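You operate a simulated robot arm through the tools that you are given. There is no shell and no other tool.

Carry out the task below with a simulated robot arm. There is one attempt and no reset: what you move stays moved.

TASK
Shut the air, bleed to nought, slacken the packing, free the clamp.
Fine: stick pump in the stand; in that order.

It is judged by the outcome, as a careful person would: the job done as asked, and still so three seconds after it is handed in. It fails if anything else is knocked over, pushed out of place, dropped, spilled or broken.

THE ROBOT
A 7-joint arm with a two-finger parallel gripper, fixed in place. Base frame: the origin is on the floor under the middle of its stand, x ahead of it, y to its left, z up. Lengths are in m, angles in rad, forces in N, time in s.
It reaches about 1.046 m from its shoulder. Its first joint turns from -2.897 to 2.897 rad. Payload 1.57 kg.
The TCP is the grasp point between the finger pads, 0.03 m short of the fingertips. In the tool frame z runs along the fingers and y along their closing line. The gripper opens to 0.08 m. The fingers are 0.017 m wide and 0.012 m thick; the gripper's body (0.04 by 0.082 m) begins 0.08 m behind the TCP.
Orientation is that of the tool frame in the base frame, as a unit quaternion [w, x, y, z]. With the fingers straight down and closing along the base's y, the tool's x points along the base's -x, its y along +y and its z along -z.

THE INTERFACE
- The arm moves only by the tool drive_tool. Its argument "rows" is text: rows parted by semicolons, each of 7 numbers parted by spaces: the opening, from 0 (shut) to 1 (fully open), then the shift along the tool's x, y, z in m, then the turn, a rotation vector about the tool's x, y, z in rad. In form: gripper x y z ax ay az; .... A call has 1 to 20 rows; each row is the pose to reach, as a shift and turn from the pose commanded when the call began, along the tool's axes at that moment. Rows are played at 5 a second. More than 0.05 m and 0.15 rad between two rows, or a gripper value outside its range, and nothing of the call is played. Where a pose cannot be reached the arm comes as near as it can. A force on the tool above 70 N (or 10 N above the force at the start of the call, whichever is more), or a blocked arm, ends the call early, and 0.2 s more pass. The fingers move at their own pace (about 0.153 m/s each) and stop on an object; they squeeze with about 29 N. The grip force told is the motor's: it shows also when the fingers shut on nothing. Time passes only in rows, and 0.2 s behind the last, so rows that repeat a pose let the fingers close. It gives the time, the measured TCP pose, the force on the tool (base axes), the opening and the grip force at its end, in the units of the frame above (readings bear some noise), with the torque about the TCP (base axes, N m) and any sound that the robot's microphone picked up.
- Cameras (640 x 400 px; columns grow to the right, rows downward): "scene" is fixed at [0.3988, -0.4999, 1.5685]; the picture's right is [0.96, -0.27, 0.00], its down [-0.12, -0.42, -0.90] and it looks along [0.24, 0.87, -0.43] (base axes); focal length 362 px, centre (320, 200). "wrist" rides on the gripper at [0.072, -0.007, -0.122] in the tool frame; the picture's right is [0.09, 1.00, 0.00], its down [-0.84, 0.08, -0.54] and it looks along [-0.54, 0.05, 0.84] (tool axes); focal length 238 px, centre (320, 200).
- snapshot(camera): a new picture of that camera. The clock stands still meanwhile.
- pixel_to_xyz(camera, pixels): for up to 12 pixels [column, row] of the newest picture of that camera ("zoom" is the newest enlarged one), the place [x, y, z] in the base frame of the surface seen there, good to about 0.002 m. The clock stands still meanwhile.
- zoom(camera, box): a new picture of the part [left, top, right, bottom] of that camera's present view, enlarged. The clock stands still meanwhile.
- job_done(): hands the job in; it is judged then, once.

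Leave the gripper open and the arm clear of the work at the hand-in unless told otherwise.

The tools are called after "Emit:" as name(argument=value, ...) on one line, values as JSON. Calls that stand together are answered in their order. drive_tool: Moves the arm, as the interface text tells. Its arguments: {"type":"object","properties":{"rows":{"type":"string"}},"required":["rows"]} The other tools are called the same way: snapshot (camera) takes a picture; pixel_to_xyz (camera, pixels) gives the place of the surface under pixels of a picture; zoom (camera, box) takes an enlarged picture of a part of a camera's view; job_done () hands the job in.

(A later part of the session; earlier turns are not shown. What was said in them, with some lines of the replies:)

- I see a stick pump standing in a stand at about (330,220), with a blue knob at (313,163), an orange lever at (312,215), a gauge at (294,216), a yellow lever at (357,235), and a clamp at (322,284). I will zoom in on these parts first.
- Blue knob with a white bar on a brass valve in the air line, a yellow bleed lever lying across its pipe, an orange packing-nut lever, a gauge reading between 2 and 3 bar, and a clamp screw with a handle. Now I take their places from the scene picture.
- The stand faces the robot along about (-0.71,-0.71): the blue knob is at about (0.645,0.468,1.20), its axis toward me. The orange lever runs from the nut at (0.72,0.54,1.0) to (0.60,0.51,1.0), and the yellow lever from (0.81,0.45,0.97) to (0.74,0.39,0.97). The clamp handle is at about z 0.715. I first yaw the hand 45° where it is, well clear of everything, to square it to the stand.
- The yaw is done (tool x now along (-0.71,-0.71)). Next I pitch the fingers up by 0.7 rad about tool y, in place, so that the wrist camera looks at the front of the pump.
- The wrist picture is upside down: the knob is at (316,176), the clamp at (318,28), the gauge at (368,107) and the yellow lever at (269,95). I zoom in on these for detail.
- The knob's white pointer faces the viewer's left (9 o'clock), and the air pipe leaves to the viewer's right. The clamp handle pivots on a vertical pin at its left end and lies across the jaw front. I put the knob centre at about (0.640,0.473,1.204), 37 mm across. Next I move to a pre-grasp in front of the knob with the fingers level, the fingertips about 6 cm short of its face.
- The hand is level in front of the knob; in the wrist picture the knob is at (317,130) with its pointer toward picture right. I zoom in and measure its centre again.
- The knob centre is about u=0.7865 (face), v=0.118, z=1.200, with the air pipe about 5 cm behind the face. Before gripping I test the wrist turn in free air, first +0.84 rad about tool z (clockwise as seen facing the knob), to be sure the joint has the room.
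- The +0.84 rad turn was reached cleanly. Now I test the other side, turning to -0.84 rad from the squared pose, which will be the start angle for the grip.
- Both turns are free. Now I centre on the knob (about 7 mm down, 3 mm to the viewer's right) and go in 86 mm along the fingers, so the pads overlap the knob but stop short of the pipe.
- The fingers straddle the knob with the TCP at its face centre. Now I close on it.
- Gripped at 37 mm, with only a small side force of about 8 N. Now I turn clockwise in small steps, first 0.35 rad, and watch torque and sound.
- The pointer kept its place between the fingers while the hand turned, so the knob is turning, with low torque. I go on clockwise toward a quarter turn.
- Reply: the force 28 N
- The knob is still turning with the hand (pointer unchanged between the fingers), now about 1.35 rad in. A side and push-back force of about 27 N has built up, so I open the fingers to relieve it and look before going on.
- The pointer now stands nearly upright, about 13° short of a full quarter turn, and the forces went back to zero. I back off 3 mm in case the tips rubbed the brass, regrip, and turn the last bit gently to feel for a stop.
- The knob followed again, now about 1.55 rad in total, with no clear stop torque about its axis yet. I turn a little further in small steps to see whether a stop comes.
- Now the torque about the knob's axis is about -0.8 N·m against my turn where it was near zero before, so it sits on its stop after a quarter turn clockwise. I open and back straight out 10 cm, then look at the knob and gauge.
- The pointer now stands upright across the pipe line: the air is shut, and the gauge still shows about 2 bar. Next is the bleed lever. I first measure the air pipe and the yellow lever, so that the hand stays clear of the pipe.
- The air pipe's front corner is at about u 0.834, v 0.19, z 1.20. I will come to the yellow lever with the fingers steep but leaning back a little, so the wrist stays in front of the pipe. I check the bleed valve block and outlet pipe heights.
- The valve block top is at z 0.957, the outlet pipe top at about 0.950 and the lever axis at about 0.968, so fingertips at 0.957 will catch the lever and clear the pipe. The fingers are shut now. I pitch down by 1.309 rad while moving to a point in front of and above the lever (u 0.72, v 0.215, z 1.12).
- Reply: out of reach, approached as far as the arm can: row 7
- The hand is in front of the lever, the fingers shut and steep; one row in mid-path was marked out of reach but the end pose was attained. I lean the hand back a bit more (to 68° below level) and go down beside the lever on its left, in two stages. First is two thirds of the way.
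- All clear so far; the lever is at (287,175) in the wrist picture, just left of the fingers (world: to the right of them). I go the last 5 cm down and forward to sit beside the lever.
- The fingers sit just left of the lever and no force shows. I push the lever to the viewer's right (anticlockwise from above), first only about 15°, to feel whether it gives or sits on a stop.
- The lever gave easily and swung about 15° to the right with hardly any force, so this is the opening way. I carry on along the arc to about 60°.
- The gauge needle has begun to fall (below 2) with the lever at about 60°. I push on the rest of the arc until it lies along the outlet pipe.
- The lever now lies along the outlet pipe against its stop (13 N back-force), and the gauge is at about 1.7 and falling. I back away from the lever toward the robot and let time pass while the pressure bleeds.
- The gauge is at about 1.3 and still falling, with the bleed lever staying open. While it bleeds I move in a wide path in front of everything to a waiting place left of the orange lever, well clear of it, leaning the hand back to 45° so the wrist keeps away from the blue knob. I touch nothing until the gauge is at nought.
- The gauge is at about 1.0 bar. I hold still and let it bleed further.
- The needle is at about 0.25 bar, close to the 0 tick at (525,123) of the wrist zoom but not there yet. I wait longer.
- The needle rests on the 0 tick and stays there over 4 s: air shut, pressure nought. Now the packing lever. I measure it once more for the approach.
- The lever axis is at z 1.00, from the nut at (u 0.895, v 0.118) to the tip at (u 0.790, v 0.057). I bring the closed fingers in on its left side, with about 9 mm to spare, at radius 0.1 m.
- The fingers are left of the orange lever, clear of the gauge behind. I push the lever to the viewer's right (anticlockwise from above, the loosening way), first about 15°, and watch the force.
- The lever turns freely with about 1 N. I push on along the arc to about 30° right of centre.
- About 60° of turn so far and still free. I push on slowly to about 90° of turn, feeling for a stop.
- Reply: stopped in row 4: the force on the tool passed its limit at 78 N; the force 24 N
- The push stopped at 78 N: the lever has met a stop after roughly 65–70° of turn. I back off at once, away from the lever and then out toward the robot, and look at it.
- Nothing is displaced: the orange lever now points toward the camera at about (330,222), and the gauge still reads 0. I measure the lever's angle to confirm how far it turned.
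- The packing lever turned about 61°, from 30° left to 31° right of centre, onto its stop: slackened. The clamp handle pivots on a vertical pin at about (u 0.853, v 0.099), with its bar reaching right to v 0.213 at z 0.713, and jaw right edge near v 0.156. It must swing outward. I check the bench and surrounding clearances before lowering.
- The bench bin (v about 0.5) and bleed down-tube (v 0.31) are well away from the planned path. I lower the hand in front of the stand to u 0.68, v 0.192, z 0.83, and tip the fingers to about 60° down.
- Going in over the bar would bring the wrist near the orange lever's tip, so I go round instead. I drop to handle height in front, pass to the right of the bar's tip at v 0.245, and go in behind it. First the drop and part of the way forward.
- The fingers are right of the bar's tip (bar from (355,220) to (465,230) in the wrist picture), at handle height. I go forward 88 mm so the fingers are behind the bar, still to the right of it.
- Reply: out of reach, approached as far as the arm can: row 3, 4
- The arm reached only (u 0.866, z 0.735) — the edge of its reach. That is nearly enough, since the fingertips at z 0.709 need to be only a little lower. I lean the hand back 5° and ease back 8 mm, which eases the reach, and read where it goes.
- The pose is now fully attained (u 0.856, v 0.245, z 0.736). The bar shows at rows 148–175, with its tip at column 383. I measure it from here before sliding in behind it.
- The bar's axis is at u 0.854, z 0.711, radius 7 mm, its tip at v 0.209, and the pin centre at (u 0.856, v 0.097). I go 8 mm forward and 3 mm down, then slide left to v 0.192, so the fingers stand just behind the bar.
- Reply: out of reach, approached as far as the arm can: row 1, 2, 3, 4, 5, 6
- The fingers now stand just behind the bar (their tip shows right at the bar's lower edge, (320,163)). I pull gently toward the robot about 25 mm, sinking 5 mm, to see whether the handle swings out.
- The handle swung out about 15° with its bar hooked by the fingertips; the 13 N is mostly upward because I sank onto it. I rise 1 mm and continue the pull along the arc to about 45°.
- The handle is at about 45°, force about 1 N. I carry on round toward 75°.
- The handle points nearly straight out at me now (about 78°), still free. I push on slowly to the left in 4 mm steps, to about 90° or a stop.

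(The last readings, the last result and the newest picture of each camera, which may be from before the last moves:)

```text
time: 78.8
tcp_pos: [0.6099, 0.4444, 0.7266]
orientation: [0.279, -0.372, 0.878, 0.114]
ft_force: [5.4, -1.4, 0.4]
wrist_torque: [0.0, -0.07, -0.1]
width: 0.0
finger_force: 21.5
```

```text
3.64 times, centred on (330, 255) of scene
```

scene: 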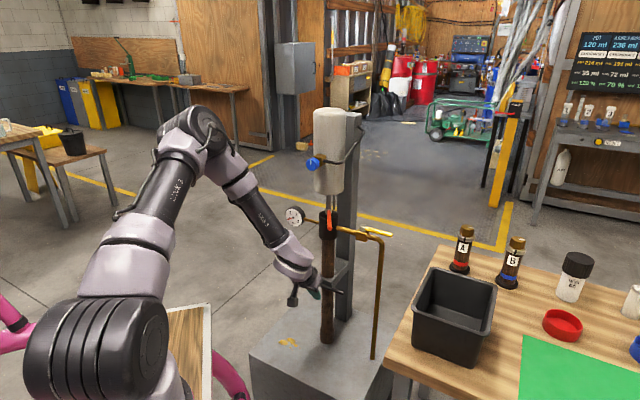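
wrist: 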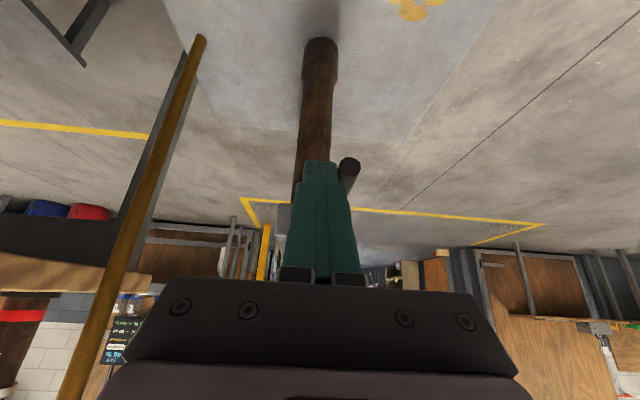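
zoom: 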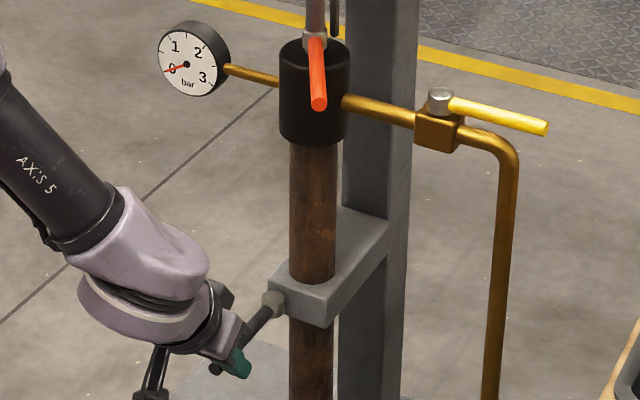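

A 5 N back-force has just appeared, maybe the stop at about 92°. I nudge 4 mm further in 1 mm steps to confirm it.

Emit:
drive_tool(rows="0 0 0.001 0 0 0 0; 0 0 0.002 0 0 0 0; 0 0 0.003 0 0 0 0; 0 0 0.004 0 0 0 0")

Emit:
pixel_to_xyz(camera="scene", pixels=[[329.5, 228], [390, 234]])

```text
time: 79.8
tcp_pos: [0.6083, 0.4455, 0.7263]
orientation: [0.278, -0.371, 0.879, 0.112]
ft_force: [17.0, -20.6, 2.2]
wrist_torque: [-0.34, -0.32, -0.51]
width: 0.0001
finger_force: 21.8
```

```text
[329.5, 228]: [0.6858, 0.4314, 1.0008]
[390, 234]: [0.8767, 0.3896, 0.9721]
```

The force rose to 27 N over 2 mm: the handle sits on its stop, fully swung out (about 92°). I back off to the right, then draw the hand up and back toward the robot, and open the fingers once clear.

Emit:
drive_tool(rows="0 0 -0.008 0 0 0 0; 0 0 -0.018 0 0 0 0; 0 0 -0.022 -0.02 0 0 0; 0 0 -0.022 -0.05 0 0 0; 0 0 -0.022 -0.085 0 0 0; 0 0 -0.022 -0.12 0 0 0; 0.5 0 -0.022 -0.155 0 0 0; 1 0 -0.022 -0.19 0 0 0; 1 0 -0.022 -0.19 0 0 0")

Emit:
snapshot(camera="wrist")

Emit:
snapshot(camera="scene")

```text
time: 81.8
tcp_pos: [0.5443, 0.3558, 0.8816]
orientation: [0.279, -0.373, 0.878, 0.115]
ft_force: [-0.3, -0.4, -0.1]
wrist_torque: [0.0, -0.01, -0.01]
width: 0.08
finger_force: 0.1
```

```text
taken
```

wrist: 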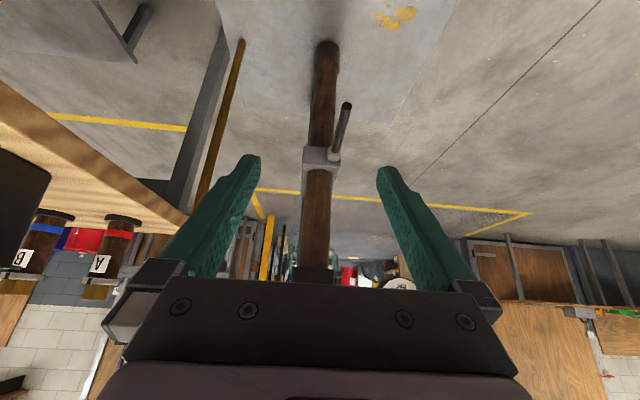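

```text
taken
```

scene: 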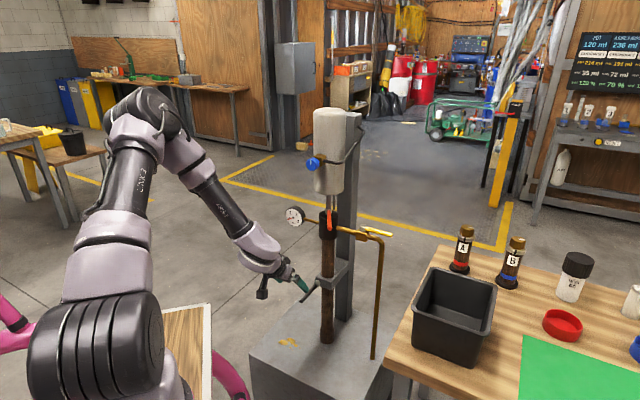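

The handle now points straight out from the jaw, and the hand is clear and open. I check every part in close-up: the knob, the bleed lever and gauge, the packing lever and the clamp.

Emit:
zoom(camera="scene", box=[270, 140, 398, 220])

Emit:
zoom(camera="scene", box=[270, 195, 398, 275])

Emit:
zoom(camera="scene", box=[270, 250, 398, 350])

Emit:
zoom(camera="wrist", box=[270, 80, 398, 200])

```text
5.00 times, centred on (334, 180) of scene
```

zoom: 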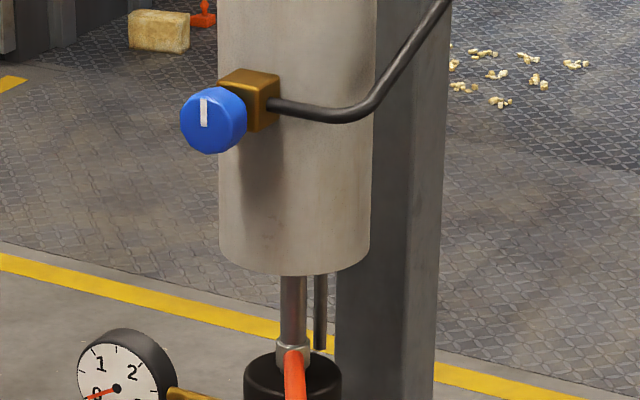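

```text
5.00 times, centred on (334, 235) of scene
```

zoom: 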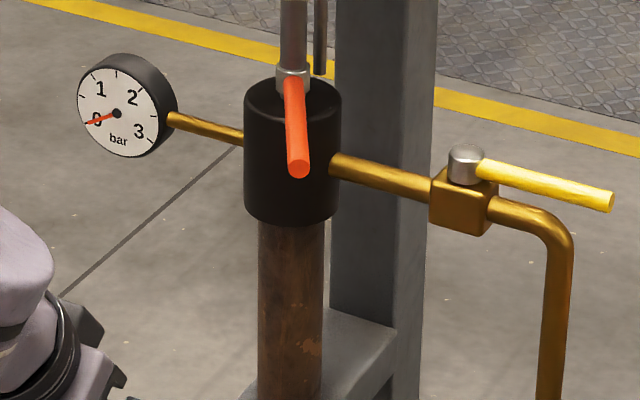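

```text
4.00 times, centred on (334, 300) of scene
```

zoom: 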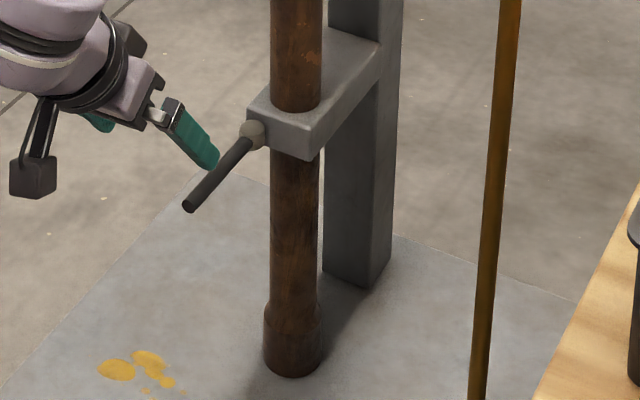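

```text
3.33 times, centred on (334, 140) of wrist
```

zoom: 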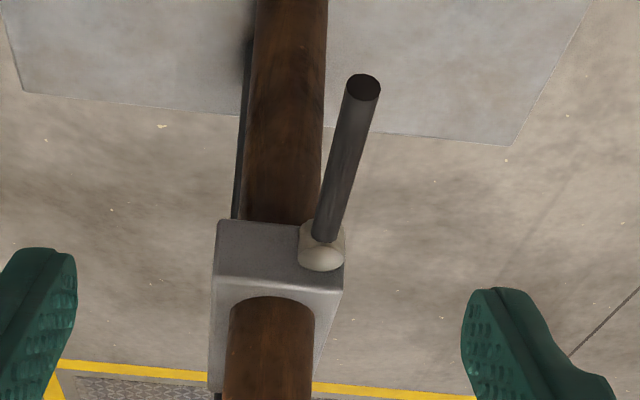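

Everything is as wanted: knob pointer upright (shut), bleed lever along its pipe, gauge on 0, packing lever on its loosened stop, clamp handle swung fully out, pump still upright. I draw the hand further up and back so that it is well clear.

Emit:
drive_tool(rows="1 -0.009 0 -0.0303 0 0 0; 1 -0.018 0 -0.0607 0 0 0; 1 -0.0271 0 -0.091 0 0 0; 1 -0.0361 0 -0.1214 0 0 0; 1 -0.0451 0 -0.1517 0 0 0; 1 -0.0451 0 -0.1517 0 0 0; 1 -0.0451 0 -0.1517 0 0 0")

Emit:
snapshot(camera="scene")

Emit:
zoom(camera="scene", box=[250, 140, 410, 340])

```text
time: 83.3
tcp_pos: [0.5107, 0.3181, 1.032]
orientation: [0.278, -0.374, 0.877, 0.115]
ft_force: [0.2, -0.6, 1.2]
wrist_torque: [0.01, -0.01, 0.02]
width: 0.0798
finger_force: 0.1
```

```text
taken
```

scene: 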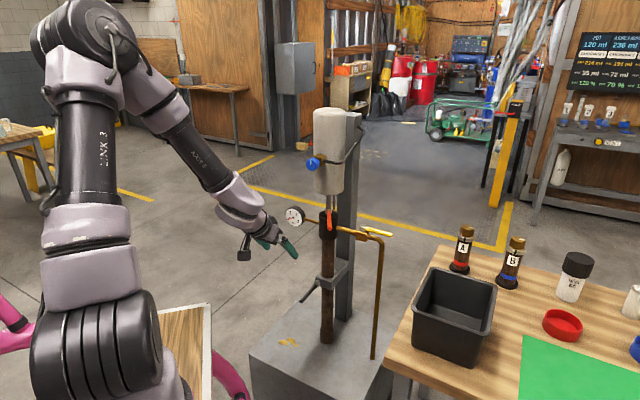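

```text
2.00 times, centred on (330, 240) of scene
```

zoom: 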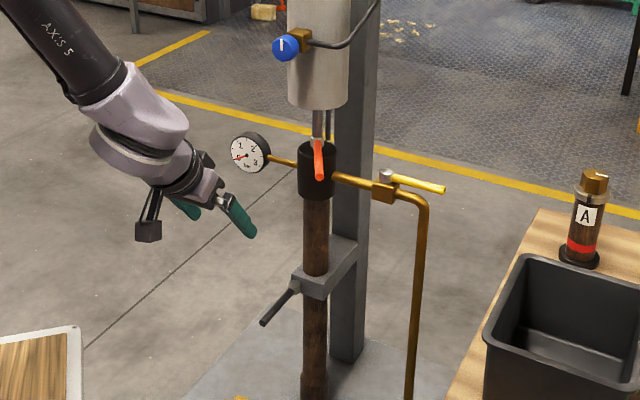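

The arm is clear with the gripper open, the gauge still rests on 0, all four parts hold their positions, and nothing else has moved. I hand the job in.

Emit:
job_done()

```text
The job is handed in.
```

All four steps are done in the order you gave, and the job is handed in.

1. **Air shut:** I turned the blue knob a quarter turn clockwise onto its stop.
2. **Bled to nought:** I swung the yellow lever until it lay along its pipe. The gauge fell from a bit over 2 bar to 0 and was still there at hand-in. I left this valve open.
3. **Packing slackened:** I turned the orange lever anticlockwise about 60° until it met a stop. This was done only after the gauge read 0. The push touched 78 N at that stop, which ended the move; I backed off straight away and saw no damage.
4. **Clamp freed:** I swung the clamp handle fully outward onto its stop.

The pump is still upright in the stand and nothing else was moved. The gripper is open and the arm is clear.
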